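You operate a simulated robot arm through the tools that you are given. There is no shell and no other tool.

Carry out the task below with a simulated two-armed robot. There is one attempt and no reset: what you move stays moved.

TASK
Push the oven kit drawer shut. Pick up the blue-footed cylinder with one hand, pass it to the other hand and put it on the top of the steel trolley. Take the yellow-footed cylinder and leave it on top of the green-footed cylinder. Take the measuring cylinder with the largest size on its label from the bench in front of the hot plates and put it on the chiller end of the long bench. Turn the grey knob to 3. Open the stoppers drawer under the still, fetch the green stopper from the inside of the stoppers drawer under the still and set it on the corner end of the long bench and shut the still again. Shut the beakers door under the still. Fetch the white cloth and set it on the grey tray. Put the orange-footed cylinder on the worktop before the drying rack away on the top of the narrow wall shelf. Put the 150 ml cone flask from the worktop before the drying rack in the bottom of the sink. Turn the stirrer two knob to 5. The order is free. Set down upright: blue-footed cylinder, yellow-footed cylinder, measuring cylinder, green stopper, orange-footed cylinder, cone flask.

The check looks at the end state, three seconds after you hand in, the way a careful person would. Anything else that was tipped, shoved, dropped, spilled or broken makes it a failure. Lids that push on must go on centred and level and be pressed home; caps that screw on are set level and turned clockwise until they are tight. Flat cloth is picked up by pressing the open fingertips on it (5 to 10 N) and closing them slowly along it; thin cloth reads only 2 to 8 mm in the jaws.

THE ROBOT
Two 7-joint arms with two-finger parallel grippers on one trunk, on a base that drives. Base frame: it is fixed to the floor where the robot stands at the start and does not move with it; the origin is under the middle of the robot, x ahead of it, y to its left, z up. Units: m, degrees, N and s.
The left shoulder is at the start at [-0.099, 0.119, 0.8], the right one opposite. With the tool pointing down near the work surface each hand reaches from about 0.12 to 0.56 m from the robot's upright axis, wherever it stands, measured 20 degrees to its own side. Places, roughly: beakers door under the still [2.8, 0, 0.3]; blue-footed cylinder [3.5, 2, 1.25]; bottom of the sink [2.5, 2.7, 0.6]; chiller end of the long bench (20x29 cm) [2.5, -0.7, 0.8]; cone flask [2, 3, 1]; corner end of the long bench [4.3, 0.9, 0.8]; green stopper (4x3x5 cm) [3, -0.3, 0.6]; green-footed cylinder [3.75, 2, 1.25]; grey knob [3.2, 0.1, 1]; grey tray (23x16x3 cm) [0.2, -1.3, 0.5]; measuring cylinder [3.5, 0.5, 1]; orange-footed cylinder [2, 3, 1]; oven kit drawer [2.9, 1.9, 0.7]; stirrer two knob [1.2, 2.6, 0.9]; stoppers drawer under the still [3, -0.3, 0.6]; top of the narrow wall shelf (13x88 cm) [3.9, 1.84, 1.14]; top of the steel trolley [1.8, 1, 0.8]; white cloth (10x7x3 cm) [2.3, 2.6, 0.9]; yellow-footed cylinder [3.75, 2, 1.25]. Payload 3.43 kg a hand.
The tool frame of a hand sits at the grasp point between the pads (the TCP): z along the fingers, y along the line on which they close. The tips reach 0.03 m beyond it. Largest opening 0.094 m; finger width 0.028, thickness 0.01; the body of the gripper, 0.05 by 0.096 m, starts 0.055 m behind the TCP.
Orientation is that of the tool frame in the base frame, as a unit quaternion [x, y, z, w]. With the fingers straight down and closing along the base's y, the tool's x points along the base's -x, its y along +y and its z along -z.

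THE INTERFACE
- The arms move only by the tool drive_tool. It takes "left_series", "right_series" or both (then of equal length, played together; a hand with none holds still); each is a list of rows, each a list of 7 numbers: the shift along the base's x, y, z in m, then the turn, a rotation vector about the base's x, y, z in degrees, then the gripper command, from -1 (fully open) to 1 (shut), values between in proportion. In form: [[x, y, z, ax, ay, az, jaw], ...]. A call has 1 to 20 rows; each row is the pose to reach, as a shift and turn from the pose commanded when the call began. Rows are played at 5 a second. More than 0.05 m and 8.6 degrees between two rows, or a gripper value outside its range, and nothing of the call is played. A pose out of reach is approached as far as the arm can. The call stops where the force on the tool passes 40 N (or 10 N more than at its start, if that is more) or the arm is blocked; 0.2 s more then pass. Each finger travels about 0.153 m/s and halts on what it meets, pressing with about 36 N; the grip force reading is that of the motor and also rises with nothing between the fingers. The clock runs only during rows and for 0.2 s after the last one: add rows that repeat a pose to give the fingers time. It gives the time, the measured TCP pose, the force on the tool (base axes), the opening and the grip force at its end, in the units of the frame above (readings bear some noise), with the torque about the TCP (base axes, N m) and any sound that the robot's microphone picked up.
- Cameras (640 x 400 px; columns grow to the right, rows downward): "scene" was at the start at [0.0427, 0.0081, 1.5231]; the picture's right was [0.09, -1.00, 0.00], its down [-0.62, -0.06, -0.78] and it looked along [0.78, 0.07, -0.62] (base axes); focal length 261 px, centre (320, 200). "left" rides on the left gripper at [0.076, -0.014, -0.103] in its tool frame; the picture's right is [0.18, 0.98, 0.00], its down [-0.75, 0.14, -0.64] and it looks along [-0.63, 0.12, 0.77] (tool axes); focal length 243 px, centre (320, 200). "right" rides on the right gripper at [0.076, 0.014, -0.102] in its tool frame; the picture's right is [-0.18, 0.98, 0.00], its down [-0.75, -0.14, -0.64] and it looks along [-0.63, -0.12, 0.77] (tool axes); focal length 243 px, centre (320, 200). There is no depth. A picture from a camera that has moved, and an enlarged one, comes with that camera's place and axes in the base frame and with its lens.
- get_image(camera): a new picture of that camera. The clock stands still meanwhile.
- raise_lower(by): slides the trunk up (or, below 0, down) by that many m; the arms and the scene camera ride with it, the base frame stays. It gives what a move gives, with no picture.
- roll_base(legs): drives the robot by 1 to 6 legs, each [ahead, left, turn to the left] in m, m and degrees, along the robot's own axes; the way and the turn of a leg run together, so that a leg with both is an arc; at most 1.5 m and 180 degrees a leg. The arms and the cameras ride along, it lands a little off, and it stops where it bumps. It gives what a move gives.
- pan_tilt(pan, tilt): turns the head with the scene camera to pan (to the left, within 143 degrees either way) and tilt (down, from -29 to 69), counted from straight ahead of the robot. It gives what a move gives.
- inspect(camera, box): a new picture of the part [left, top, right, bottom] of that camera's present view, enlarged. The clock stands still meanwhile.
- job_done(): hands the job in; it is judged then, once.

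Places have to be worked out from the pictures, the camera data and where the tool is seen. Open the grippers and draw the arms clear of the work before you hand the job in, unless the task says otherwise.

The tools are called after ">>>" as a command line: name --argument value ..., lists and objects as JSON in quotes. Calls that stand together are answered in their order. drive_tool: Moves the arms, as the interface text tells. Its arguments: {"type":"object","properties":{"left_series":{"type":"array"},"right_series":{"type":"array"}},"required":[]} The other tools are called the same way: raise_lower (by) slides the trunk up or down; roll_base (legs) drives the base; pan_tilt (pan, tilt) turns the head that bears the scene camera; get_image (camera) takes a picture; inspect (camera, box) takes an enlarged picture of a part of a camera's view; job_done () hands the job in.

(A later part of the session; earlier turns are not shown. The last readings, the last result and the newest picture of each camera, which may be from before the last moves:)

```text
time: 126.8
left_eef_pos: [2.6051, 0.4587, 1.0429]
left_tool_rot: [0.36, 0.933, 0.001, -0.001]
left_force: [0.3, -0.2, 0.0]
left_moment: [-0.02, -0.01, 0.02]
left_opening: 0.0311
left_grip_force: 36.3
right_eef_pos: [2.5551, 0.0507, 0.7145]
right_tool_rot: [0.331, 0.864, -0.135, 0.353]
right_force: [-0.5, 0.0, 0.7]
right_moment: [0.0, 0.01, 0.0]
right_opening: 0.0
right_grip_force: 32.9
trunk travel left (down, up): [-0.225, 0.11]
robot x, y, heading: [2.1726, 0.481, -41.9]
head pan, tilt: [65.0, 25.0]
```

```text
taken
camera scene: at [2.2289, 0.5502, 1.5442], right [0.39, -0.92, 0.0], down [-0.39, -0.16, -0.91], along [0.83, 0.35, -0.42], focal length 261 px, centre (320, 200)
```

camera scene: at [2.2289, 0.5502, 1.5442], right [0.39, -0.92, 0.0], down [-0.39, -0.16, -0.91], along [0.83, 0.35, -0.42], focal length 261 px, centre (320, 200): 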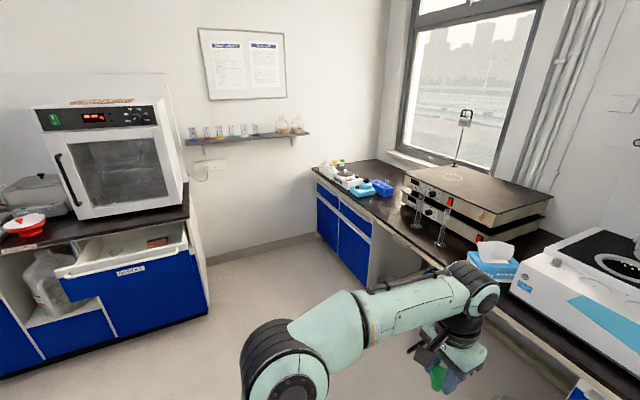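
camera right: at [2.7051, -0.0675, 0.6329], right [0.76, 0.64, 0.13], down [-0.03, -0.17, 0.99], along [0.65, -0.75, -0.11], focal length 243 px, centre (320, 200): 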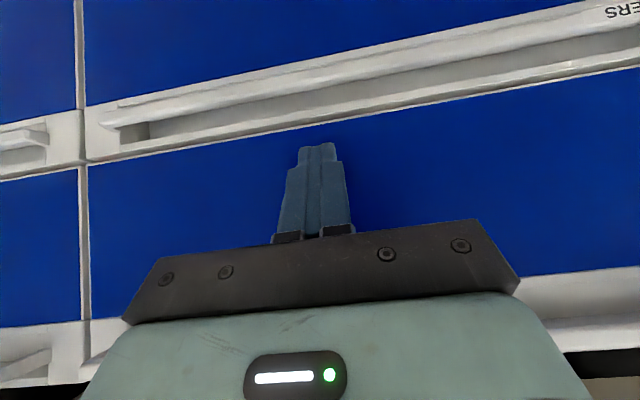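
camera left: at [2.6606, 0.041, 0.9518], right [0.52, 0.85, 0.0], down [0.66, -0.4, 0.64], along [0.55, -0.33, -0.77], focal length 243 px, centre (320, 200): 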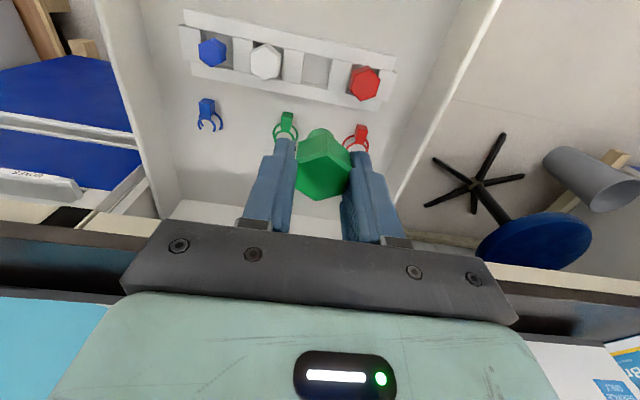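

The arm call was refused (a step too large) but the base retreat withdrew the hand cleanly anyway. I zoom on the corner end, the shelf and the oven drawer.

>>> inspect --camera "scene" --box '[300, 130, 460, 230]'

>>> inspect --camera "scene" --box '[170, 90, 330, 190]'

>>> inspect --camera "scene" --box '[0, 180, 240, 330]'

```text
4.00 times, centred on (380, 180) of scene
camera zoom: at [2.2289, 0.5502, 1.5442], right [0.39, -0.92, 0.0], down [-0.39, -0.16, -0.91], along [0.83, 0.35, -0.42], focal length 1045 px, centre (80, 280)
```

zoom: 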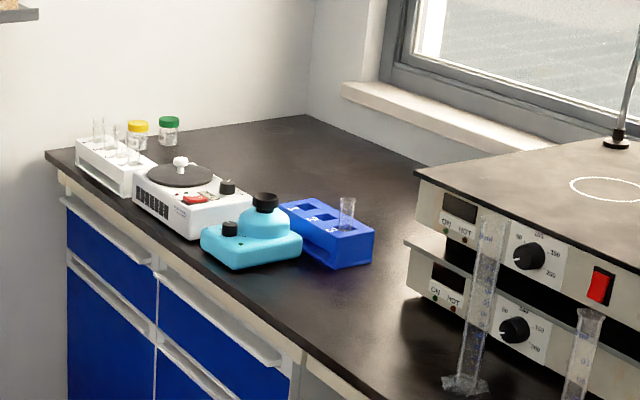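

```text
4.00 times, centred on (250, 140) of scene
camera zoom: at [2.2289, 0.5502, 1.5442], right [0.39, -0.92, 0.0], down [-0.39, -0.16, -0.91], along [0.83, 0.35, -0.42], focal length 1045 px, centre (600, 440)
```

zoom: 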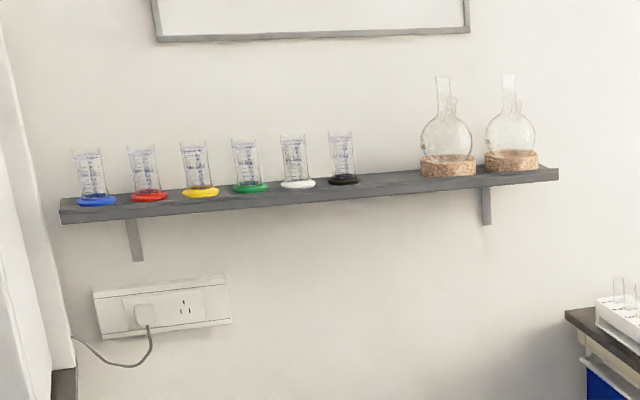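

```text
2.67 times, centred on (120, 255) of scene
camera zoom: at [2.2289, 0.5502, 1.5442], right [0.39, -0.92, 0.0], down [-0.39, -0.16, -0.91], along [0.83, 0.35, -0.42], focal length 697 px, centre (853, 53)
```

zoom: 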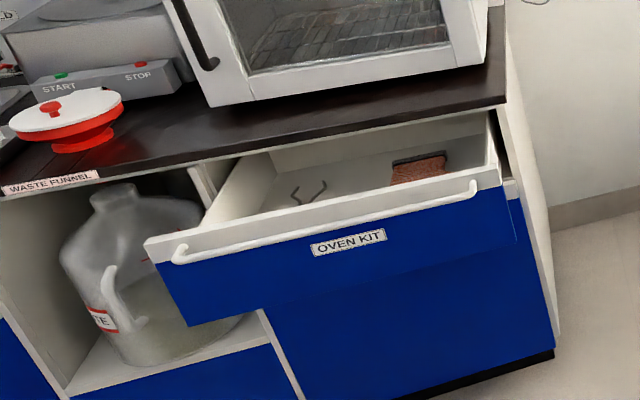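

The corner end's free surface lies behind the small devices. I first bring the right hand back up to a neutral, tool-down pose.

>>> drive_tool --right_series '[[-0.015, 0.0135, 0.03, 5, 5.6, 0, 0], [-0.03, 0.027, 0.065, 10, 11.1, 0, 0], [-0.045, 0.04, 0.1, 15, 16.7, 0, 0], [-0.06, 0.054, 0.135, 20, 22.3, 0, 0], [-0.075, 0.0675, 0.17, 25, 27.8, 0, -1], [-0.09, 0.081, 0.205, 28.5, 31.5, 0, -1], [-0.105, 0.0945, 0.24, 28.5, 31.5, 0, -1], [-0.12, 0.108, 0.28, 28.5, 31.5, 0, -1], [-0.15, 0.06, 0.3, 28.5, 31.5, 0, -1], [-0.17, 0.03, 0.32, 28.5, 31.5, 0, -1]]'

>>> roll_base --legs '[[0.1, 0, 0], [0, 1.4, 0]]'

>>> pan_tilt --pan 10 --tilt 35

>>> get_image --camera "scene"

```text
refused: row 9 steps farther than a row can; nothing moved
```

```text
time: 138.9
left_eef_pos: [3.5782, 1.4171, 1.0424]
left_tool_rot: [0.348, 0.937, 0.002, -0.001]
left_force: [-0.5, 0.5, 0.7]
left_moment: [-0.02, -0.01, -0.01]
left_opening: 0.0308
left_grip_force: 35.6
right_eef_pos: [3.5384, 1.0096, 0.7129]
right_tool_rot: [0.322, 0.868, -0.13, 0.355]
right_force: [-0.3, 0.2, -0.4]
right_moment: [-0.01, 0.02, 0.03]
right_opening: 0.0
right_grip_force: 32.9
trunk travel left (down, up): [-0.225, 0.11]
robot x, y, heading: [3.1508, 1.4339, -40.8]
head pan, tilt: [65.0, 25.0]
stopped in leg 2: the robot was blocked; the commanded pose is now the measured one
```

```text
time: 140.1
left_eef_pos: [3.5785, 1.4165, 1.0436]
left_tool_rot: [0.348, 0.937, 0.001, -0.001]
left_force: [0.3, 0.7, 0.1]
left_moment: [0.01, 0.03, -0.02]
left_opening: 0.0309
left_grip_force: 35.8
right_eef_pos: [3.538, 1.0092, 0.7135]
right_tool_rot: [0.321, 0.868, -0.129, 0.356]
right_force: [-0.7, 0.2, 0.9]
right_moment: [-0.02, 0.03, 0.02]
right_opening: 0.0004
right_grip_force: 32.9
trunk travel left (down, up): [-0.225, 0.11]
robot x, y, heading: [3.1502, 1.4331, -40.7]
head pan, tilt: [10.0, 35.0]
```

```text
taken
camera scene: at [3.1909, 1.4152, 1.5285], right [-0.51, -0.86, 0.0], down [-0.49, 0.29, -0.82], along [0.7, -0.42, -0.57], focal length 261 px, centre (320, 200)
```

scene: 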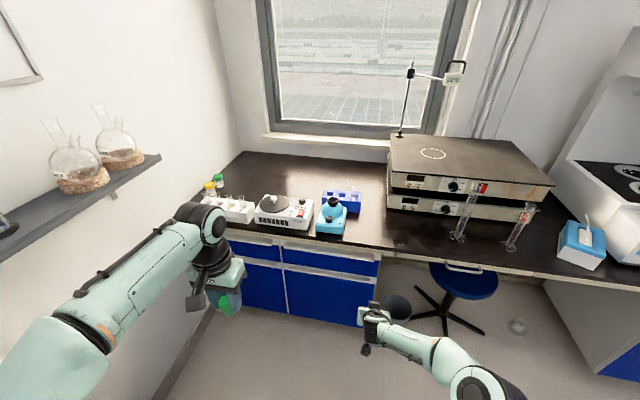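

The sideways roll was blocked — probably by the open oven kit drawer or counter at my left rear. I look there.

>>> pan_tilt --pan 105 --tilt 50

>>> get_image --camera "scene"

>>> pan_tilt --pan 75 --tilt 30

>>> get_image --camera "scene"

```text
time: 141.8
left_eef_pos: [3.5764, 1.4158, 1.0432]
left_tool_rot: [0.349, 0.937, 0.001, -0.002]
left_force: [-0.2, -0.3, 0.4]
left_moment: [0.02, 0.01, 0.0]
left_opening: 0.031
left_grip_force: 35.7
right_eef_pos: [3.5387, 1.0095, 0.714]
right_tool_rot: [0.321, 0.868, -0.128, 0.355]
right_force: [0.0, 0.7, -1.1]
right_moment: [-0.03, -0.01, 0.01]
right_opening: 0.0
right_grip_force: 33.3
trunk travel left (down, up): [-0.225, 0.11]
robot x, y, heading: [3.1543, 1.4368, -40.8]
head pan, tilt: [105.0, 50.0]
```

```text
taken
camera scene: at [3.1488, 1.5296, 1.5069], right [0.9, -0.44, 0.0], down [-0.33, -0.69, -0.64], along [0.28, 0.58, -0.76], focal length 261 px, centre (320, 200)
```

scene: 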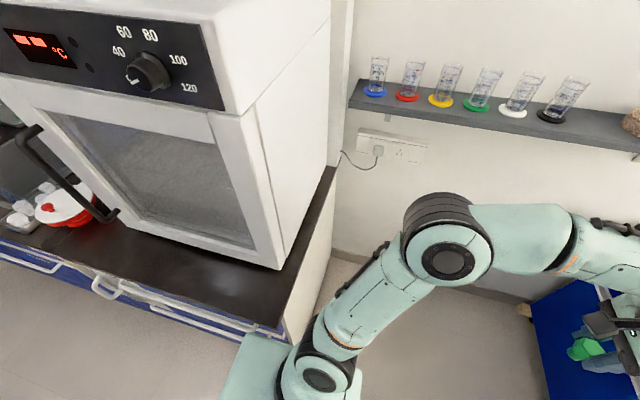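

```text
time: 142.8
left_eef_pos: [3.5778, 1.4158, 1.0442]
left_tool_rot: [0.349, 0.937, 0.002, -0.001]
left_force: [-0.6, 1.1, 0.2]
left_moment: [0.02, 0.01, 0.01]
left_opening: 0.031
left_grip_force: 36.4
right_eef_pos: [3.5375, 1.0106, 0.7144]
right_tool_rot: [0.321, 0.869, -0.128, 0.355]
right_force: [-0.4, 0.2, -0.4]
right_moment: [0.02, -0.01, 0.0]
right_opening: 0.0
right_grip_force: 33.2
trunk travel left (down, up): [-0.225, 0.11]
robot x, y, heading: [3.1504, 1.4329, -40.6]
head pan, tilt: [75.0, 30.0]
```

```text
taken
camera scene: at [3.1899, 1.5111, 1.5364], right [0.56, -0.83, 0.0], down [-0.41, -0.28, -0.87], along [0.72, 0.49, -0.5], focal length 261 px, centre (320, 200)
```

scene: 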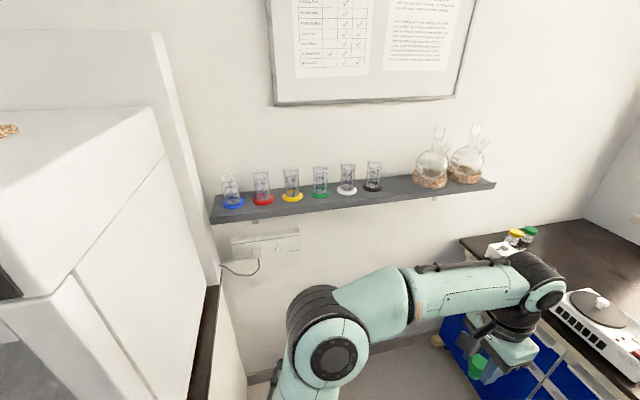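

My left flank touches the counter's right front corner. Before moving I retract and raise the right hand (steps kept within limits).

>>> drive_tool --right_series '[[-0.015, 0.013, 0.03, 4.9, 5.7, 0, 0], [-0.03, 0.026, 0.065, 9.8, 11.4, 0, 0], [-0.045, 0.039, 0.1, 14.7, 17.1, 0, 0], [-0.06, 0.052, 0.135, 19.6, 22.7, 0, 0], [-0.075, 0.065, 0.17, 24.4, 28.4, 0, -1], [-0.09, 0.078, 0.205, 27.4, 31.8, 0, -1], [-0.105, 0.091, 0.24, 27.4, 31.8, 0, -1], [-0.12, 0.104, 0.28, 27.4, 31.8, 0, -1], [-0.13, 0.09, 0.3, 27.4, 31.8, 0, -1], [-0.15, 0.06, 0.31, 27.4, 31.8, 0, -1]]'

```text
time: 145.0
left_eef_pos: [3.5779, 1.4169, 1.0439]
left_tool_rot: [0.349, 0.937, 0.002, -0.002]
left_force: [-0.3, 1.1, 0.1]
left_moment: [-0.01, 0.02, -0.02]
left_opening: 0.0307
left_grip_force: 35.3
right_eef_pos: [3.3862, 1.0708, 1.0243]
right_tool_rot: [0.348, 0.937, -0.005, 0.021]
right_force: [0.5, 0.4, 0.1]
right_moment: [-0.02, -0.01, 0.01]
right_opening: 0.094
right_grip_force: 0.1
trunk travel left (down, up): [-0.225, 0.11]
robot x, y, heading: [3.1518, 1.4322, -40.7]
head pan, tilt: [75.0, 30.0]
```

>>> roll_base --legs '[[0, -0.06, 0], [0.28, 0, -1.3], [0, 0.22, 0]]'

>>> pan_tilt --pan 10 --tilt 40

>>> get_image --camera "scene"

```text
time: 149.8
left_eef_pos: [3.8922, 1.3381, 1.0422]
left_tool_rot: [0.36, 0.933, 0.0, -0.001]
left_force: [0.6, 0.9, -0.5]
left_moment: [-0.01, -0.03, 0.05]
left_opening: 0.0304
left_grip_force: 36.2
right_eef_pos: [3.6927, 0.997, 1.0239]
right_tool_rot: [0.359, 0.933, -0.006, 0.021]
right_force: [-0.5, 0.0, 0.1]
right_moment: [-0.02, 0.0, 0.0]
right_opening: 0.094
right_grip_force: 0.1
trunk travel left (down, up): [-0.225, 0.11]
robot x, y, heading: [3.4642, 1.3689, -42.3]
head pan, tilt: [75.0, 30.0]
```

```text
time: 151.2
left_eef_pos: [3.8925, 1.3391, 1.0425]
left_tool_rot: [0.36, 0.933, 0.001, -0.002]
left_force: [0.3, -0.3, -0.2]
left_moment: [0.01, -0.02, -0.01]
left_opening: 0.0305
left_grip_force: 35.6
right_eef_pos: [3.6915, 0.9979, 1.0251]
right_tool_rot: [0.359, 0.933, -0.005, 0.02]
right_force: [-0.4, -0.3, -0.9]
right_moment: [-0.02, 0.03, -0.02]
right_opening: 0.0939
right_grip_force: 0.0
trunk travel left (down, up): [-0.225, 0.11]
robot x, y, heading: [3.4658, 1.3648, -41.9]
head pan, tilt: [10.0, 40.0]
```

```text
taken
camera scene: at [3.5034, 1.3498, 1.5209], right [-0.53, -0.85, 0.0], down [-0.54, 0.34, -0.77], along [0.65, -0.41, -0.64], focal length 261 px, centre (320, 200)
```

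scene: 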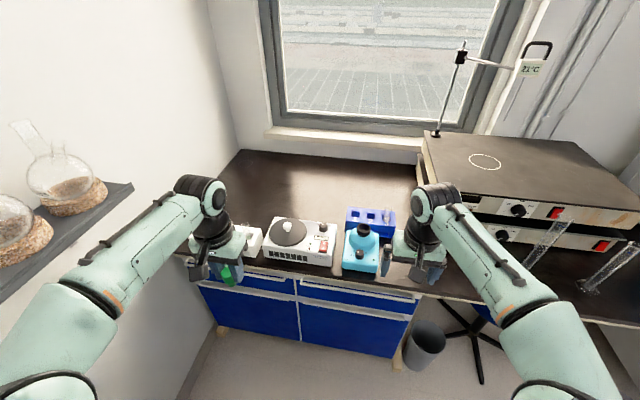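

The target (about (4.3, 0.9)) is the free surface behind the white stirrer, t≈2.55 — beyond tool-down reach. Plan: set the stopper down upright temporarily in the free gap left of the hot plates, regrasp it with a pitched hand, and carry it to the corner end. First I retract the right hand and shift the base.

>>> drive_tool --right_series '[[-0.03, 0.027, 0, 0, 0, 0, -1], [-0.06, 0.054, 0, 0, 0, 0, -1], [-0.09, 0.081, 0, 0, 0, 0, -1], [-0.12, 0.108, 0, 0, 0, 0, -1]]'

>>> roll_base --legs '[[0, -0.42, 0], [0.13, 0, 0]]'

>>> pan_tilt --pan 15 --tilt 45

>>> get_image --camera "scene"

>>> get_image --camera "left"

```text
time: 152.2
left_eef_pos: [3.8915, 1.3414, 1.0429]
left_tool_rot: [0.36, 0.933, 0.001, -0.002]
left_force: [-0.9, 0.3, -0.1]
left_moment: [0.0, -0.02, -0.01]
left_opening: 0.0305
left_grip_force: 35.4
right_eef_pos: [3.5697, 1.1071, 1.0271]
right_tool_rot: [0.359, 0.933, -0.006, 0.021]
right_force: [-0.1, 0.9, -0.4]
right_moment: [-0.02, 0.01, 0.01]
right_opening: 0.094
right_grip_force: 0.0
trunk travel left (down, up): [-0.225, 0.11]
robot x, y, heading: [3.4637, 1.3677, -42.2]
head pan, tilt: [10.0, 40.0]
```

```text
time: 157.3
left_eef_pos: [3.7031, 0.9394, 1.0432]
left_tool_rot: [0.362, 0.932, -0.001, -0.002]
left_force: [0.6, -0.5, 0.3]
left_moment: [0.03, 0.02, -0.02]
left_opening: 0.0301
left_grip_force: 36.2
right_eef_pos: [3.3803, 0.709, 1.0249]
right_tool_rot: [0.362, 0.932, -0.006, 0.021]
right_force: [0.0, 0.1, -0.5]
right_moment: [-0.01, 0.01, 0.01]
right_opening: 0.094
right_grip_force: 0.1
trunk travel left (down, up): [-0.225, 0.11]
robot x, y, heading: [3.2702, 0.9709, -42.5]
head pan, tilt: [10.0, 40.0]
```

```text
time: 157.9
left_eef_pos: [3.7027, 0.9407, 1.0421]
left_tool_rot: [0.362, 0.932, 0.001, -0.002]
left_force: [-0.1, 0.2, 0.0]
left_moment: [0.04, -0.03, 0.0]
left_opening: 0.0301
left_grip_force: 35.5
right_eef_pos: [3.3785, 0.71, 1.0262]
right_tool_rot: [0.361, 0.932, -0.007, 0.021]
right_force: [0.4, 0.5, -0.1]
right_moment: [-0.01, 0.0, -0.01]
right_opening: 0.094
right_grip_force: 0.2
trunk travel left (down, up): [-0.225, 0.11]
robot x, y, heading: [3.2757, 0.9681, -42.6]
head pan, tilt: [15.0, 45.0]
```

```text
taken
camera scene: at [3.314, 0.9606, 1.5136], right [-0.46, -0.89, 0.0], down [-0.63, 0.33, -0.71], along [0.63, -0.33, -0.71], focal length 261 px, centre (320, 200)
```

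scene: 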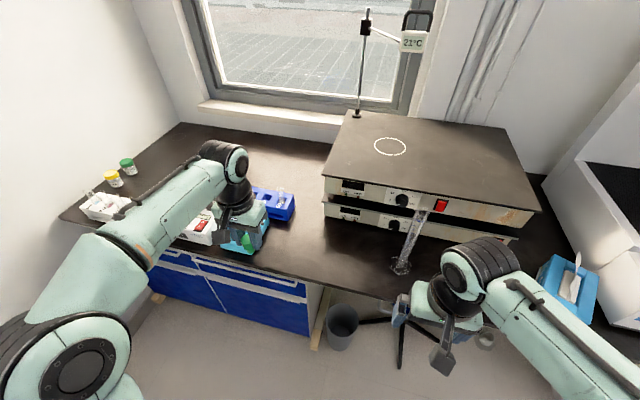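

```text
taken
camera left: at [3.6369, 0.9807, 1.1466], right [0.53, 0.85, 0.0], down [0.65, -0.41, 0.64], along [0.54, -0.34, -0.77], focal length 243 px, centre (320, 200)
```

left: 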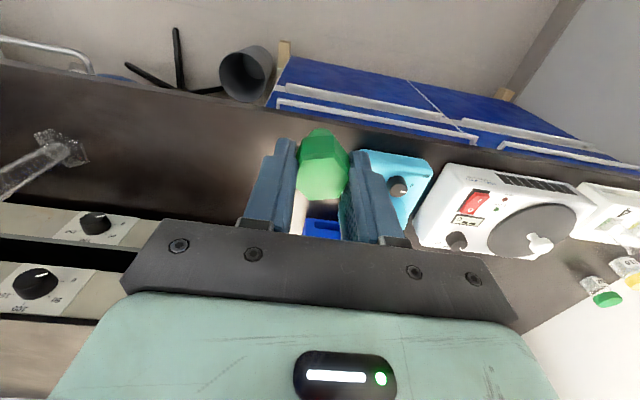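

The free patch at about (3.77, 0.78) between the cyan mixer and the hot plates is clear. I move the left hand over it and down to z≈0.90.

>>> drive_tool --left_series '[[0.015, -0.039, 0, 0, 0, 0, 1], [0.03, -0.078, -0.01, 0, 0, 0, 1], [0.045, -0.117, -0.03, 0, 0, 0, 1], [0.0592, -0.1555, -0.06, 0, 0, 0, 1], [0.0592, -0.1555, -0.1, 0, 0, 0, 1], [0.0592, -0.1555, -0.14, 0, 0, 0, 1]]'

>>> get_image --camera "left"

>>> inspect --camera "scene" --box '[220, 170, 380, 270]'

```text
refused: row 4 steps farther than a row can; nothing moved
```

```text
taken
camera left: at [3.6369, 0.9807, 1.1466], right [0.53, 0.85, 0.0], down [0.65, -0.41, 0.64], along [0.54, -0.34, -0.77], focal length 243 px, centre (320, 200)
```

left: 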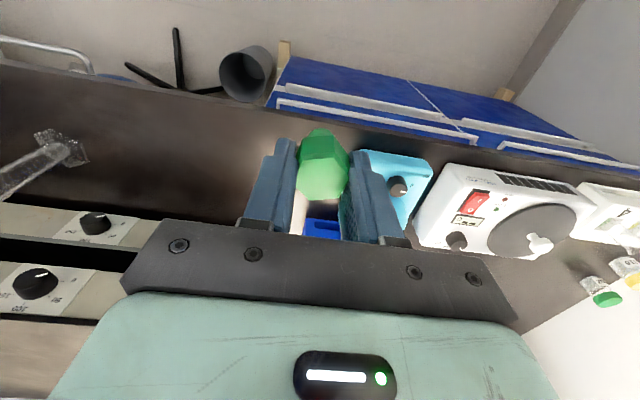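

```text
4.00 times, centred on (300, 220) of scene
camera zoom: at [3.314, 0.9606, 1.5136], right [-0.46, -0.89, 0.0], down [-0.63, 0.33, -0.71], along [0.63, -0.33, -0.71], focal length 1045 px, centre (400, 120)
```

zoom: 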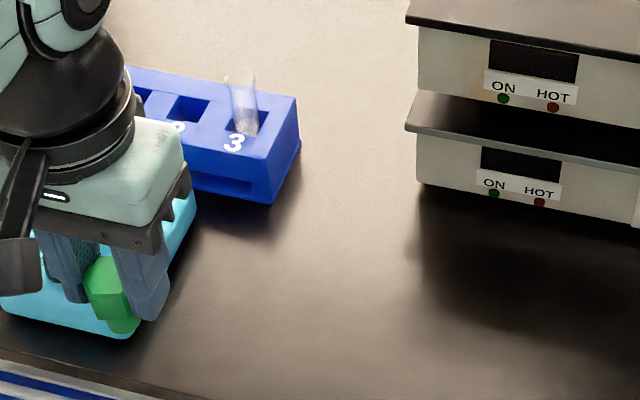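

The step was slightly too long; I repeat with smaller steps.

>>> drive_tool --left_series '[[0.012, -0.031, 0, 0, 0, 0, 1], [0.024, -0.062, 0, 0, 0, 0, 1], [0.036, -0.093, -0.01, 0, 0, 0, 1], [0.048, -0.124, -0.025, 0, 0, 0, 1], [0.0592, -0.1555, -0.045, 0, 0, 0, 1], [0.0592, -0.1555, -0.08, 0, 0, 0, 1], [0.0592, -0.1555, -0.115, 0, 0, 0, 1], [0.0592, -0.1555, -0.145, 0, 0, 0, 1]]'

>>> get_image --camera "left"

>>> inspect --camera "scene" --box '[220, 170, 380, 270]'

```text
time: 159.7
left_eef_pos: [3.7635, 0.7851, 0.898]
left_tool_rot: [0.363, 0.932, 0.0, -0.002]
left_force: [0.2, 0.1, 0.2]
left_moment: [0.0, -0.02, 0.02]
left_opening: 0.0295
left_grip_force: 36.2
right_eef_pos: [3.3801, 0.7088, 1.025]
right_tool_rot: [0.36, 0.933, -0.006, 0.021]
right_force: [0.3, -0.6, -0.2]
right_moment: [0.0, -0.02, 0.04]
right_opening: 0.0939
right_grip_force: 0.1
trunk travel left (down, up): [-0.225, 0.11]
robot x, y, heading: [3.2723, 0.9686, -42.4]
head pan, tilt: [15.0, 45.0]
```

```text
taken
camera left: at [3.6972, 0.8248, 1.0022], right [0.53, 0.85, 0.0], down [0.65, -0.41, 0.64], along [0.54, -0.34, -0.77], focal length 243 px, centre (320, 200)
```

left: 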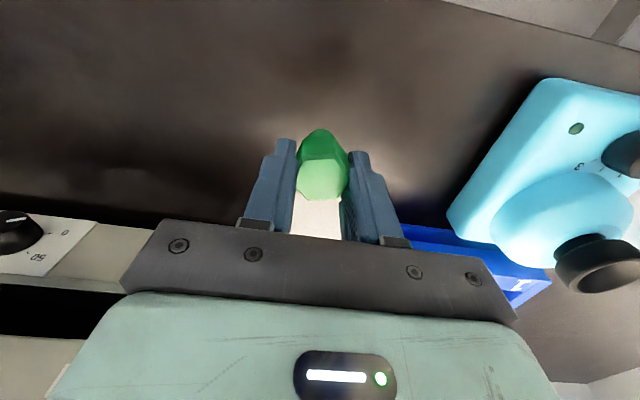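

```text
4.00 times, centred on (300, 220) of scene
camera zoom: at [3.3141, 0.9607, 1.5136], right [-0.46, -0.89, 0.0], down [-0.63, 0.33, -0.71], along [0.63, -0.33, -0.71], focal length 1045 px, centre (400, 120)
```

zoom: 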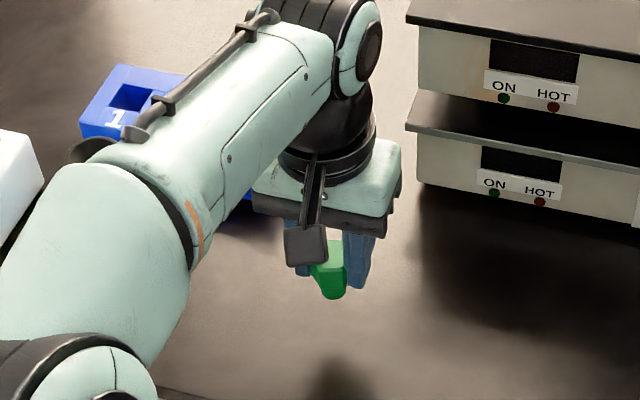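

>>> drive_tool --left_series '[[0, 0, -0.01, 0, 0, 0, 1], [0, 0, -0.018, 0, 0, 0, 1], [0, 0, -0.022, 0, 0, 0, 1]]'

>>> inspect --camera "scene" --box '[260, 200, 340, 250]'

```text
time: 160.5
left_eef_pos: [3.7629, 0.7842, 0.8751]
left_tool_rot: [0.361, 0.933, 0.001, -0.001]
left_force: [0.2, 0.3, -0.7]
left_moment: [0.04, 0.0, -0.02]
left_opening: 0.0296
left_grip_force: 36.0
right_eef_pos: [3.3782, 0.7096, 1.0264]
right_tool_rot: [0.36, 0.933, -0.006, 0.021]
right_force: [-0.3, -0.9, -0.1]
right_moment: [0.02, 0.02, -0.02]
right_opening: 0.0941
right_grip_force: 0.0
trunk travel left (down, up): [-0.225, 0.11]
robot x, y, heading: [3.2707, 0.9684, -42.5]
head pan, tilt: [15.0, 45.0]
```

```text
8.00 times, centred on (300, 225) of scene
camera zoom: at [3.3141, 0.9606, 1.5136], right [-0.46, -0.89, 0.0], down [-0.63, 0.33, -0.71], along [0.63, -0.33, -0.71], focal length 2090 px, centre (480, 0)
```

zoom: 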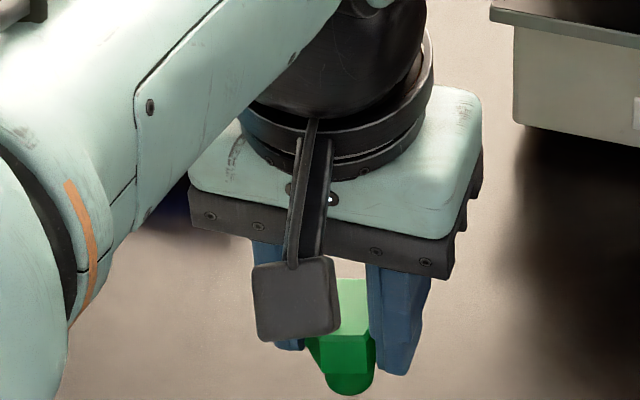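

>>> drive_tool --left_series '[[0, 0, -0.005, 0, 0, 0, 1], [0, 0, -0.01, 0, 0, 0, 1]]'

>>> drive_tool --left_series '[[0, 0, -0.004, 0, 0, 0, 1], [0, 0, -0.006, 0, 0, 0, 1]]'

>>> inspect --camera "scene" --box '[260, 200, 340, 250]'

```text
time: 161.1
left_eef_pos: [3.7619, 0.7854, 0.8664]
left_tool_rot: [0.362, 0.932, 0.0, -0.001]
left_force: [0.6, 0.0, -0.8]
left_moment: [0.02, 0.0, 0.01]
left_opening: 0.0297
left_grip_force: 36.1
right_eef_pos: [3.3796, 0.7083, 1.0265]
right_tool_rot: [0.36, 0.933, -0.007, 0.021]
right_force: [0.9, 0.3, 0.1]
right_moment: [-0.06, -0.02, 0.02]
right_opening: 0.0943
right_grip_force: 0.0
trunk travel left (down, up): [-0.225, 0.11]
robot x, y, heading: [3.2736, 0.9688, -42.6]
head pan, tilt: [15.0, 45.0]
```

```text
time: 161.7
left_eef_pos: [3.7617, 0.7838, 0.8595]
left_tool_rot: [0.362, 0.932, 0.001, -0.003]
left_force: [0.0, -1.2, -0.4]
left_moment: [-0.02, -0.01, 0.0]
left_opening: 0.0294
left_grip_force: 36.4
right_eef_pos: [3.3792, 0.7092, 1.0256]
right_tool_rot: [0.361, 0.932, -0.007, 0.021]
right_force: [0.7, 0.2, -0.1]
right_moment: [-0.03, 0.0, 0.01]
right_opening: 0.094
right_grip_force: 0.0
trunk travel left (down, up): [-0.225, 0.11]
robot x, y, heading: [3.2768, 0.9675, -42.2]
head pan, tilt: [15.0, 45.0]
```

```text
8.00 times, centred on (300, 225) of scene
camera zoom: at [3.314, 0.9606, 1.5136], right [-0.46, -0.89, 0.0], down [-0.63, 0.33, -0.71], along [0.63, -0.33, -0.71], focal length 2090 px, centre (480, 0)
```

zoom: 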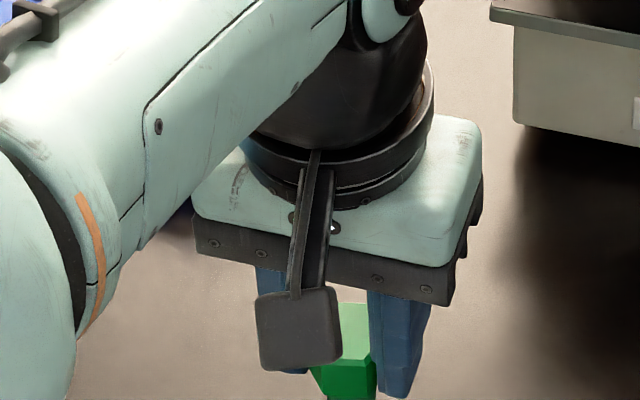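

>>> drive_tool --left_series '[[0, 0, -0.003, 0, 0, 0, 1], [0, 0, -0.005, 0, 0, 0, 1]]'

>>> drive_tool --left_series '[[0, 0, -0.003, 0, 0, 0, 1], [0, 0, -0.005, 0, 0, 0, 1]]'

>>> inspect --camera "scene" --box '[260, 210, 340, 260]'

```text
time: 162.3
left_eef_pos: [3.7635, 0.7861, 0.8553]
left_tool_rot: [0.363, 0.932, 0.0, -0.002]
left_force: [-0.2, 0.3, 0.1]
left_moment: [0.0, 0.05, -0.03]
left_opening: 0.0294
left_grip_force: 36.2
right_eef_pos: [3.3792, 0.7081, 1.0257]
right_tool_rot: [0.36, 0.933, -0.006, 0.021]
right_force: [0.6, -0.8, 0.4]
right_moment: [0.02, 0.01, -0.01]
right_opening: 0.0937
right_grip_force: 0.0
trunk travel left (down, up): [-0.225, 0.11]
robot x, y, heading: [3.2752, 0.9689, -42.6]
head pan, tilt: [15.0, 45.0]
```

```text
time: 162.9
left_eef_pos: [3.7622, 0.7847, 0.8505]
left_tool_rot: [0.362, 0.932, 0.0, -0.001]
left_force: [0.3, 0.2, -1.5]
left_moment: [0.01, 0.0, -0.02]
left_opening: 0.0292
left_grip_force: 36.0
right_eef_pos: [3.3789, 0.7081, 1.025]
right_tool_rot: [0.36, 0.933, -0.007, 0.021]
right_force: [-0.3, 0.8, 0.5]
right_moment: [0.02, -0.03, 0.01]
right_opening: 0.0938
right_grip_force: 0.1
trunk travel left (down, up): [-0.225, 0.11]
robot x, y, heading: [3.2739, 0.9662, -42.3]
head pan, tilt: [15.0, 45.0]
```

```text
8.00 times, centred on (300, 235) of scene
camera zoom: at [3.3141, 0.9607, 1.5136], right [-0.46, -0.89, 0.0], down [-0.63, 0.33, -0.71], along [0.63, -0.33, -0.71], focal length 2090 px, centre (480, -80)
```

zoom: 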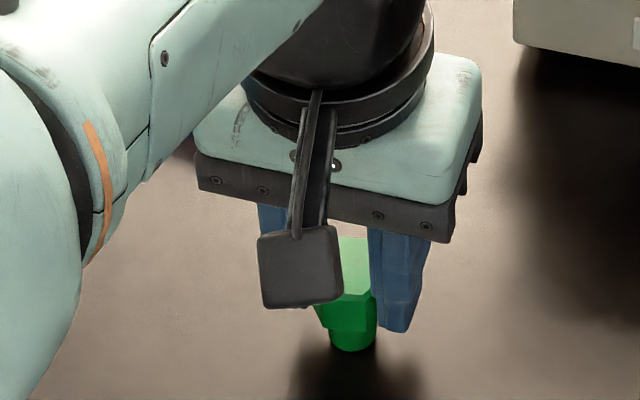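

The shadow closes in; contact is near. I continue in fine steps.

>>> drive_tool --left_series '[[0, 0, -0.002, 0, 0, 0, 1], [0, 0, -0.004, 0, 0, 0, 1]]'

>>> drive_tool --left_series '[[0, 0, -0.002, 0, 0, 0, 1], [0, 0, -0.004, 0, 0, 0, 1]]'

>>> drive_tool --left_series '[[0, 0, -0.002, 0, 0, 0, 1], [0, 0, -0.004, 0, 0, 0, 1]]'

>>> inspect --camera "scene" --box '[260, 210, 340, 260]'

```text
time: 163.5
left_eef_pos: [3.7623, 0.785, 0.8474]
left_tool_rot: [0.361, 0.932, -0.001, 0.002]
left_force: [0.3, 2.2, 17.6]
left_moment: [0.17, 0.03, -0.02]
left_opening: 0.0289
left_grip_force: 36.0
right_eef_pos: [3.3784, 0.7109, 1.0249]
right_tool_rot: [0.361, 0.932, -0.006, 0.021]
right_force: [-0.1, -0.7, -0.1]
right_moment: [0.01, 0.02, 0.01]
right_opening: 0.0938
right_grip_force: 0.1
trunk travel left (down, up): [-0.225, 0.11]
robot x, y, heading: [3.2743, 0.9694, -42.4]
head pan, tilt: [15.0, 45.0]
```

```text
time: 164.1
left_eef_pos: [3.7615, 0.7839, 0.8444]
left_tool_rot: [0.362, 0.932, 0.0, 0.001]
left_force: [2.5, 0.5, 25.9]
left_moment: [0.09, 0.0, 0.01]
left_opening: 0.0295
left_grip_force: 35.6
right_eef_pos: [3.377, 0.7095, 1.026]
right_tool_rot: [0.362, 0.932, -0.007, 0.021]
right_force: [-0.1, 0.8, 0.2]
right_moment: [0.03, 0.01, 0.02]
right_opening: 0.0939
right_grip_force: 0.1
trunk travel left (down, up): [-0.225, 0.11]
robot x, y, heading: [3.2766, 0.971, -42.6]
head pan, tilt: [15.0, 45.0]
```

```text
time: 164.7
left_eef_pos: [3.7597, 0.785, 0.8411]
left_tool_rot: [0.362, 0.932, 0.0, 0.002]
left_force: [-0.2, 1.4, 31.9]
left_moment: [0.07, 0.04, 0.01]
left_opening: 0.0281
left_grip_force: 35.9
right_eef_pos: [3.3783, 0.7091, 1.0264]
right_tool_rot: [0.361, 0.932, -0.007, 0.022]
right_force: [0.5, 0.2, 0.1]
right_moment: [0.0, -0.04, -0.01]
right_opening: 0.0941
right_grip_force: 0.1
trunk travel left (down, up): [-0.225, 0.11]
robot x, y, heading: [3.2731, 0.9715, -42.3]
head pan, tilt: [15.0, 45.0]
```

```text
8.00 times, centred on (300, 235) of scene
camera zoom: at [3.3115, 0.9618, 1.5137], right [-0.46, -0.89, 0.0], down [-0.63, 0.33, -0.71], along [0.63, -0.33, -0.71], focal length 2090 px, centre (480, -80)
```

zoom: 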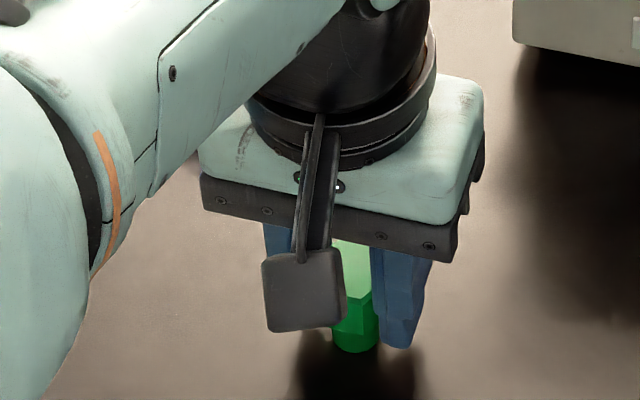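

Contact at z≈0.848; it stands firm (32 N). I open the jaw gently and rise.

>>> drive_tool --left_series '[[0, 0, 0.003, 0, 0, 0, 1], [0, 0, 0.003, 0, 0, 0, 0.3], [0, 0, 0.003, 0, 0, 0, 0], [0, 0, 0.003, 0, 0, 0, -0.2], [0, 0, 0.03, 0, 0, 0, -0.2], [0, 0, 0.07, 0, 0, 0, -0.2], [0, 0, 0.11, 0, 0, 0, -0.2]]'

>>> get_image --camera "left"

>>> inspect --camera "scene" --box '[260, 210, 340, 260]'

```text
time: 166.3
left_eef_pos: [3.7602, 0.7849, 0.9493]
left_tool_rot: [0.362, 0.932, 0.0, -0.002]
left_force: [-0.2, 0.3, -0.2]
left_moment: [0.01, -0.01, 0.02]
left_opening: 0.0566
left_grip_force: 0.0
right_eef_pos: [3.3796, 0.7087, 1.0255]
right_tool_rot: [0.362, 0.932, -0.007, 0.022]
right_force: [0.7, 0.5, -0.7]
right_moment: [0.0, -0.01, -0.01]
right_opening: 0.0939
right_grip_force: 0.1
trunk travel left (down, up): [-0.225, 0.11]
robot x, y, heading: [3.2736, 0.9731, -42.4]
head pan, tilt: [15.0, 45.0]
```

```text
taken
camera left: at [3.6947, 0.8254, 1.0537], right [0.53, 0.85, 0.0], down [0.65, -0.41, 0.64], along [0.54, -0.34, -0.77], focal length 243 px, centre (320, 200)
```

left: 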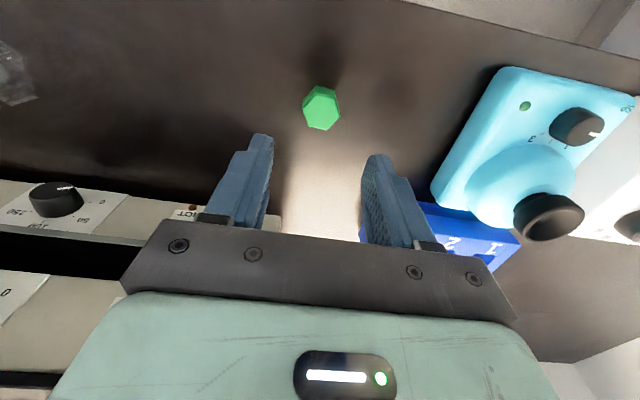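

```text
8.00 times, centred on (300, 235) of scene
camera zoom: at [3.3137, 0.9606, 1.5136], right [-0.46, -0.89, 0.0], down [-0.63, 0.33, -0.71], along [0.63, -0.33, -0.71], focal length 2090 px, centre (480, -80)
```

zoom: 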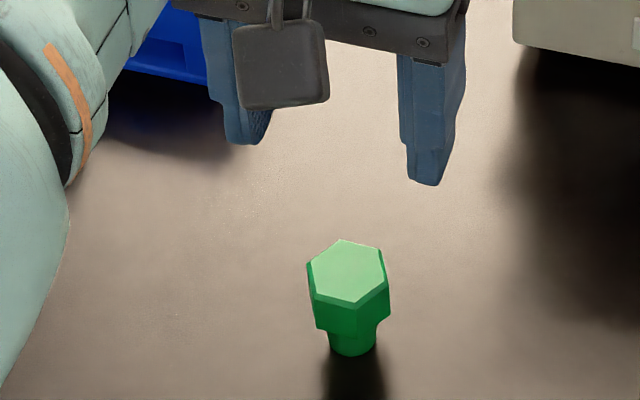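

The green stopper stands upright at (3.760, 0.785), bench top ≈0.79. Now I pitch the left hand 45° and back it off to a pre-grasp behind and above the stopper.

>>> drive_tool --left_series '[[-0.01, 0.009, 0, -5, -5.5, 0, -0.2], [-0.02, 0.018, 0, -10.1, -11.1, 0, -0.2], [-0.03, 0.027, 0, -15.1, -16.6, 0, -0.2], [-0.04, 0.036, -0.01, -20.2, -22.1, 0, -0.2], [-0.05, 0.045, -0.02, -25.2, -27.7, 0, -0.2], [-0.059, 0.0535, -0.034, -30.3, -33.2, 0, -0.2]]'

>>> get_image --camera "left"

>>> inspect --camera "scene" --box '[240, 190, 360, 265]'

```text
time: 167.7
left_eef_pos: [3.704, 0.8375, 0.9183]
left_tool_rot: [0.335, 0.867, -0.131, 0.345]
left_force: [-0.6, 0.4, 0.6]
left_moment: [0.01, 0.02, 0.02]
left_opening: 0.0562
left_grip_force: 0.0
left hand out of reach, approached as far as the arm can: row 6
right_eef_pos: [3.3798, 0.7092, 1.0249]
right_tool_rot: [0.361, 0.932, -0.006, 0.021]
right_force: [-0.4, 0.2, -0.4]
right_moment: [0.01, 0.0, 0.02]
right_opening: 0.0942
right_grip_force: 0.0
trunk travel left (down, up): [-0.225, 0.11]
robot x, y, heading: [3.2751, 0.9695, -42.4]
head pan, tilt: [15.0, 45.0]
```

```text
taken
camera left: at [3.6013, 0.9107, 0.9408], right [0.56, 0.82, -0.12], down [0.17, 0.03, 0.98], along [0.81, -0.57, -0.13], focal length 243 px, centre (320, 200)
```

left: 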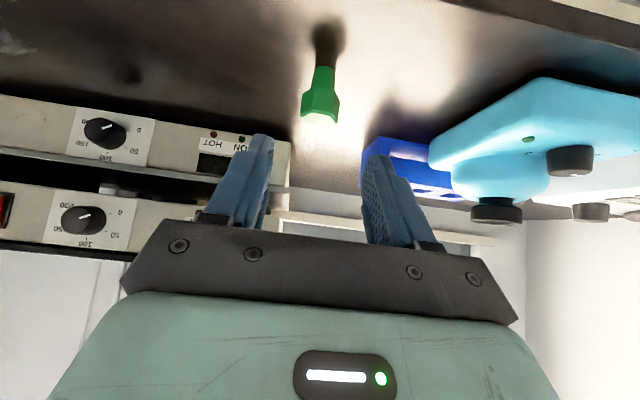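

```text
5.33 times, centred on (300, 228) of scene
camera zoom: at [3.314, 0.9607, 1.5136], right [-0.46, -0.89, 0.0], down [-0.63, 0.33, -0.71], along [0.63, -0.33, -0.71], focal length 1393 px, centre (427, 53)
```

zoom: 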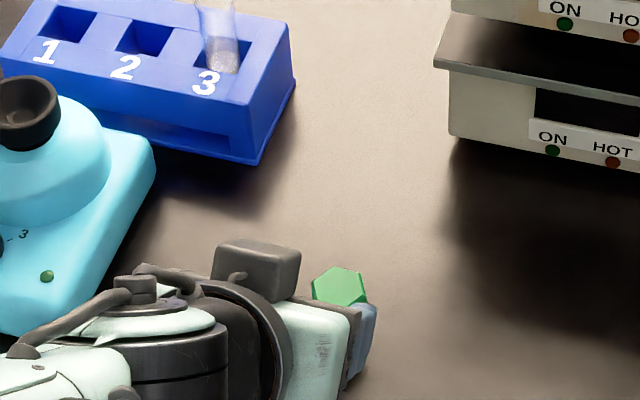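

The stopper is centred in the jaw's path. I advance along the tool axis so the pads straddle the head.

>>> drive_tool --left_series '[[0.0141, -0.0131, -0.02, 0, 0, 0, -0.2], [0.0283, -0.0263, -0.04, 0, 0, 0, -0.2], [0.0424, -0.0394, -0.06, 0, 0, 0, -0.2], [0.0565, -0.0525, -0.08, 0, 0, 0, -0.2]]'

>>> get_image --camera "left"

```text
time: 168.7
left_eef_pos: [3.7634, 0.7839, 0.8386]
left_tool_rot: [0.334, 0.862, -0.138, 0.355]
left_force: [-0.2, -0.2, -0.4]
left_moment: [0.02, 0.0, -0.02]
left_opening: 0.0565
left_grip_force: 0.0
right_eef_pos: [3.3805, 0.7087, 1.0265]
right_tool_rot: [0.36, 0.933, -0.006, 0.02]
right_force: [-0.7, -0.6, 0.2]
right_moment: [-0.01, 0.0, -0.02]
right_opening: 0.0939
right_grip_force: 0.0
trunk travel left (down, up): [-0.225, 0.11]
robot x, y, heading: [3.2721, 0.967, -42.1]
head pan, tilt: [15.0, 45.0]
```

```text
taken
camera left: at [3.6598, 0.8579, 0.8581], right [0.57, 0.81, -0.13], down [0.16, 0.05, 0.99], along [0.81, -0.58, -0.1], focal length 243 px, centre (320, 200)
```

left: 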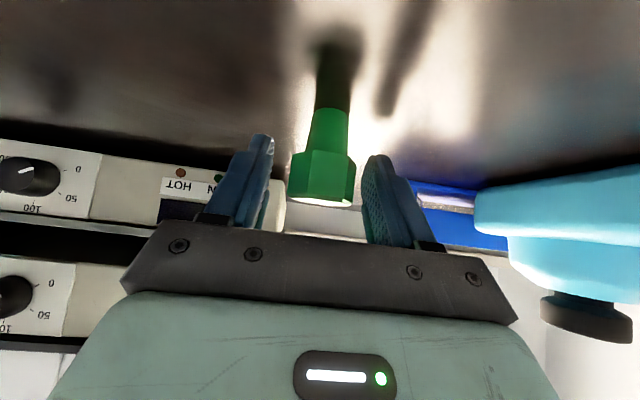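

The head lies right between the pads. I close the jaw.

>>> drive_tool --left_series '[[0, 0, 0, 0, 0, 0, 0.1], [0, 0, 0, 0, 0, 0, 0.25], [0, 0, 0, 0, 0, 0, 0.4], [0, 0, 0, 0, 0, 0, 0.7], [0, 0, 0, 0, 0, 0, 1], [0, 0, 0, 0, 0, 0, 1]]'

>>> get_image --camera "left"

```text
time: 170.1
left_eef_pos: [3.7631, 0.7851, 0.8379]
left_tool_rot: [0.335, 0.862, -0.137, 0.355]
left_force: [0.3, 0.1, 0.5]
left_moment: [-0.02, -0.02, 0.0]
left_opening: 0.0297
left_grip_force: 36.1
right_eef_pos: [3.3791, 0.7095, 1.0256]
right_tool_rot: [0.361, 0.932, -0.006, 0.022]
right_force: [0.5, 0.4, 0.1]
right_moment: [0.01, 0.03, 0.0]
right_opening: 0.0937
right_grip_force: 0.0
trunk travel left (down, up): [-0.225, 0.11]
robot x, y, heading: [3.275, 0.9711, -42.3]
head pan, tilt: [15.0, 45.0]
```

```text
taken
camera left: at [3.6592, 0.8581, 0.8585], right [0.57, 0.81, -0.13], down [0.16, 0.05, 0.99], along [0.81, -0.58, -0.1], focal length 243 px, centre (320, 200)
```

left: 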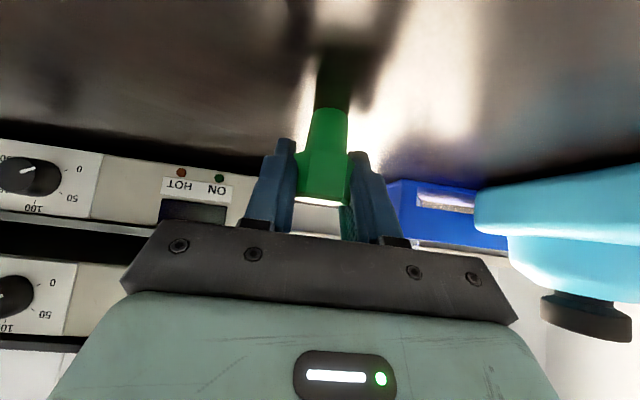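

Gripped upright with a 45° hand (standing TCP height ≈0.838). I lift it well above the devices and draw it back a bit.

>>> drive_tool --left_series '[[0, 0, 0.03, 0, 0, 0, 1], [0, 0, 0.07, 0, 0, 0, 1], [-0.015, 0.0135, 0.11, 0, 0, 0, 1], [-0.03, 0.027, 0.15, 0, 0, 0, 1], [-0.045, 0.04, 0.185, 0, 0, 0, 1], [-0.06, 0.054, 0.21, 0, 0, 0, 1]]'

>>> get_image --camera "left"

```text
time: 171.5
left_eef_pos: [3.7021, 0.8396, 1.0502]
left_tool_rot: [0.335, 0.862, -0.137, 0.355]
left_force: [0.1, 0.7, 0.0]
left_moment: [0.01, -0.01, 0.0]
left_opening: 0.0294
left_grip_force: 36.7
right_eef_pos: [3.379, 0.7088, 1.0262]
right_tool_rot: [0.361, 0.932, -0.006, 0.021]
right_force: [0.0, -0.5, 0.1]
right_moment: [0.0, 0.0, 0.02]
right_opening: 0.0941
right_grip_force: 0.1
trunk travel left (down, up): [-0.225, 0.11]
robot x, y, heading: [3.273, 0.9694, -42.4]
head pan, tilt: [15.0, 45.0]
```

```text
taken
camera left: at [3.6003, 0.9132, 1.0694], right [0.57, 0.81, -0.13], down [0.16, 0.05, 0.99], along [0.81, -0.58, -0.1], focal length 243 px, centre (320, 200)
```

left: 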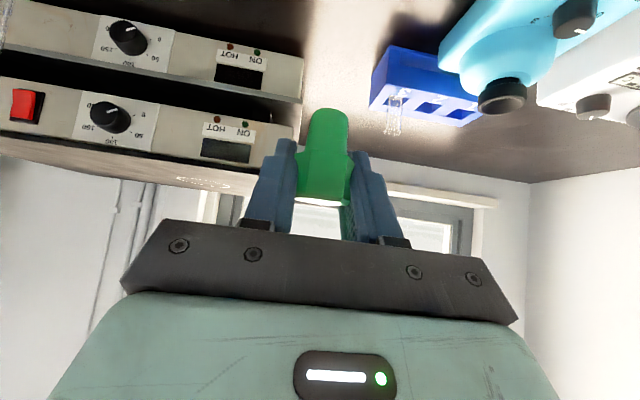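

>>> roll_base --legs '[[0, 0.42, 0], [0.07, 0, 0]]'

>>> pan_tilt --pan 15 --tilt 40

>>> get_image --camera "scene"

>>> get_image --camera "left"

```text
time: 176.4
left_eef_pos: [4.0409, 1.1114, 1.049]
left_tool_rot: [0.327, 0.865, -0.134, 0.356]
left_force: [-0.8, -0.3, 0.1]
left_moment: [0.01, 0.03, 0.0]
left_opening: 0.0296
left_grip_force: 36.2
right_eef_pos: [3.7171, 0.9774, 1.0257]
right_tool_rot: [0.354, 0.935, -0.005, 0.02]
right_force: [0.8, -0.9, -1.7]
right_moment: [0.04, 0.02, 0.0]
right_opening: 0.0942
right_grip_force: 0.0
trunk travel left (down, up): [-0.225, 0.11]
robot x, y, heading: [3.6047, 1.2348, -41.7]
head pan, tilt: [15.0, 45.0]
```

```text
time: 177.0
left_eef_pos: [4.0396, 1.1129, 1.0479]
left_tool_rot: [0.328, 0.865, -0.134, 0.356]
left_force: [-0.1, -0.9, -0.6]
left_moment: [-0.01, -0.01, -0.01]
left_opening: 0.0295
left_grip_force: 35.4
right_eef_pos: [3.7172, 0.9791, 1.0256]
right_tool_rot: [0.354, 0.935, -0.006, 0.022]
right_force: [0.0, -0.7, -0.4]
right_moment: [-0.02, 0.03, 0.01]
right_opening: 0.0939
right_grip_force: 0.0
trunk travel left (down, up): [-0.225, 0.11]
robot x, y, heading: [3.6094, 1.2342, -41.5]
head pan, tilt: [15.0, 40.0]
```

```text
taken
camera scene: at [3.6514, 1.2275, 1.5209], right [-0.45, -0.89, 0.0], down [-0.58, 0.29, -0.77], along [0.69, -0.34, -0.64], focal length 261 px, centre (320, 200)
```

scene: 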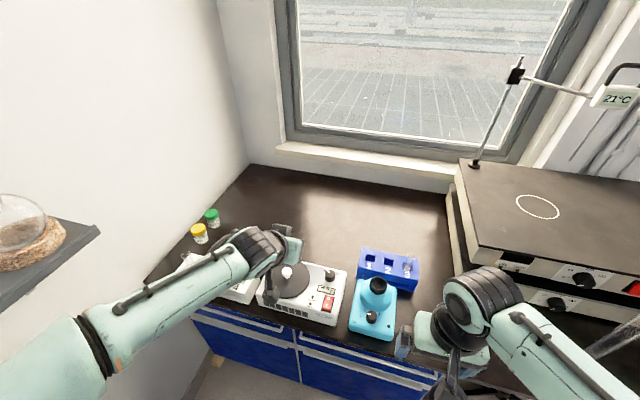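

```text
taken
camera left: at [3.9359, 1.1854, 1.069], right [0.55, 0.82, -0.13], down [0.16, 0.05, 0.99], along [0.82, -0.57, -0.1], focal length 243 px, centre (320, 200)
```

left: 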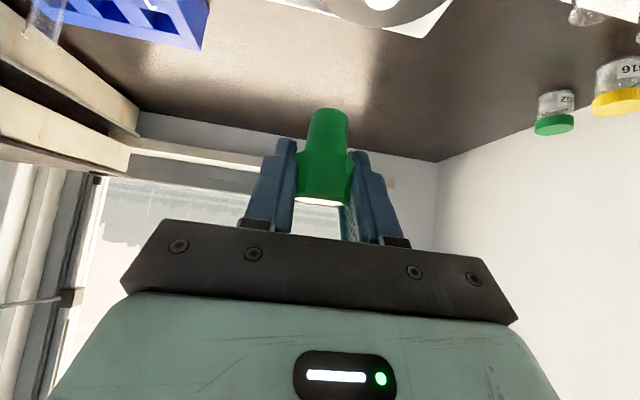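

The base stands at t=1.856 with the stopper above the stirrer. Target spot at about (4.26, 0.92) behind the stirrer is free. I reach forward over the stirrer, staying high.

>>> drive_tool --left_series '[[0.0278, -0.0252, -0.01, 0, 0, 0, 1], [0.0556, -0.0504, -0.02, 0, 0, 0, 1], [0.0834, -0.0756, -0.03, 0, 0, 0, 1], [0.1112, -0.1008, -0.04, 0, 0, 0, 1], [0.139, -0.126, -0.05, 0, 0, 0, 1], [0.1667, -0.1512, -0.06, 0, 0, 0, 1], [0.1945, -0.1764, -0.075, 0, 0, 0, 1], [0.2223, -0.2016, -0.09, 0, 0, 0, 1]]'

>>> get_image --camera "scene"

>>> get_image --camera "left"

```text
time: 178.8
left_eef_pos: [4.2357, 0.9369, 0.9671]
left_tool_rot: [0.329, 0.865, -0.135, 0.355]
left_force: [0.0, 0.4, 0.1]
left_moment: [-0.01, 0.02, -0.01]
left_opening: 0.0296
left_grip_force: 36.0
left hand out of reach, approached as far as the arm can: row 8
right_eef_pos: [3.7161, 0.9794, 1.026]
right_tool_rot: [0.354, 0.935, -0.006, 0.021]
right_force: [-0.3, -0.2, -0.3]
right_moment: [0.01, -0.01, 0.0]
right_opening: 0.0941
right_grip_force: 0.1
trunk travel left (down, up): [-0.225, 0.11]
robot x, y, heading: [3.61, 1.2384, -41.7]
head pan, tilt: [15.0, 40.0]
```

```text
taken
camera scene: at [3.6508, 1.2283, 1.5209], right [-0.45, -0.89, 0.0], down [-0.57, 0.29, -0.77], along [0.69, -0.34, -0.64], focal length 261 px, centre (320, 200)
```

scene: 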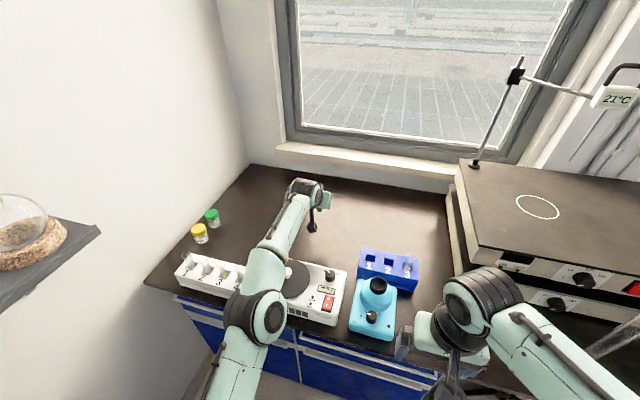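

```text
taken
camera left: at [4.1319, 1.0096, 0.9881], right [0.56, 0.82, -0.13], down [0.16, 0.05, 0.99], along [0.82, -0.57, -0.1], focal length 243 px, centre (320, 200)
```

left: 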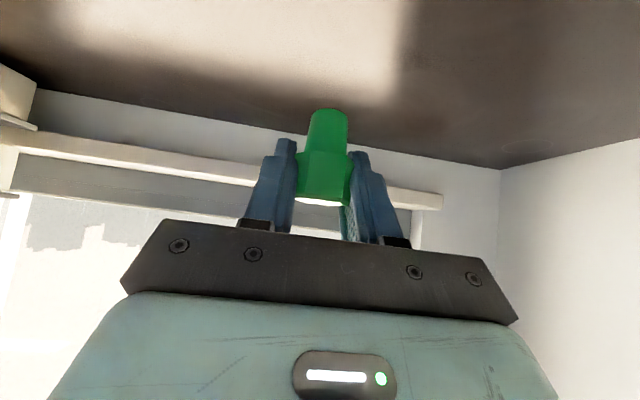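

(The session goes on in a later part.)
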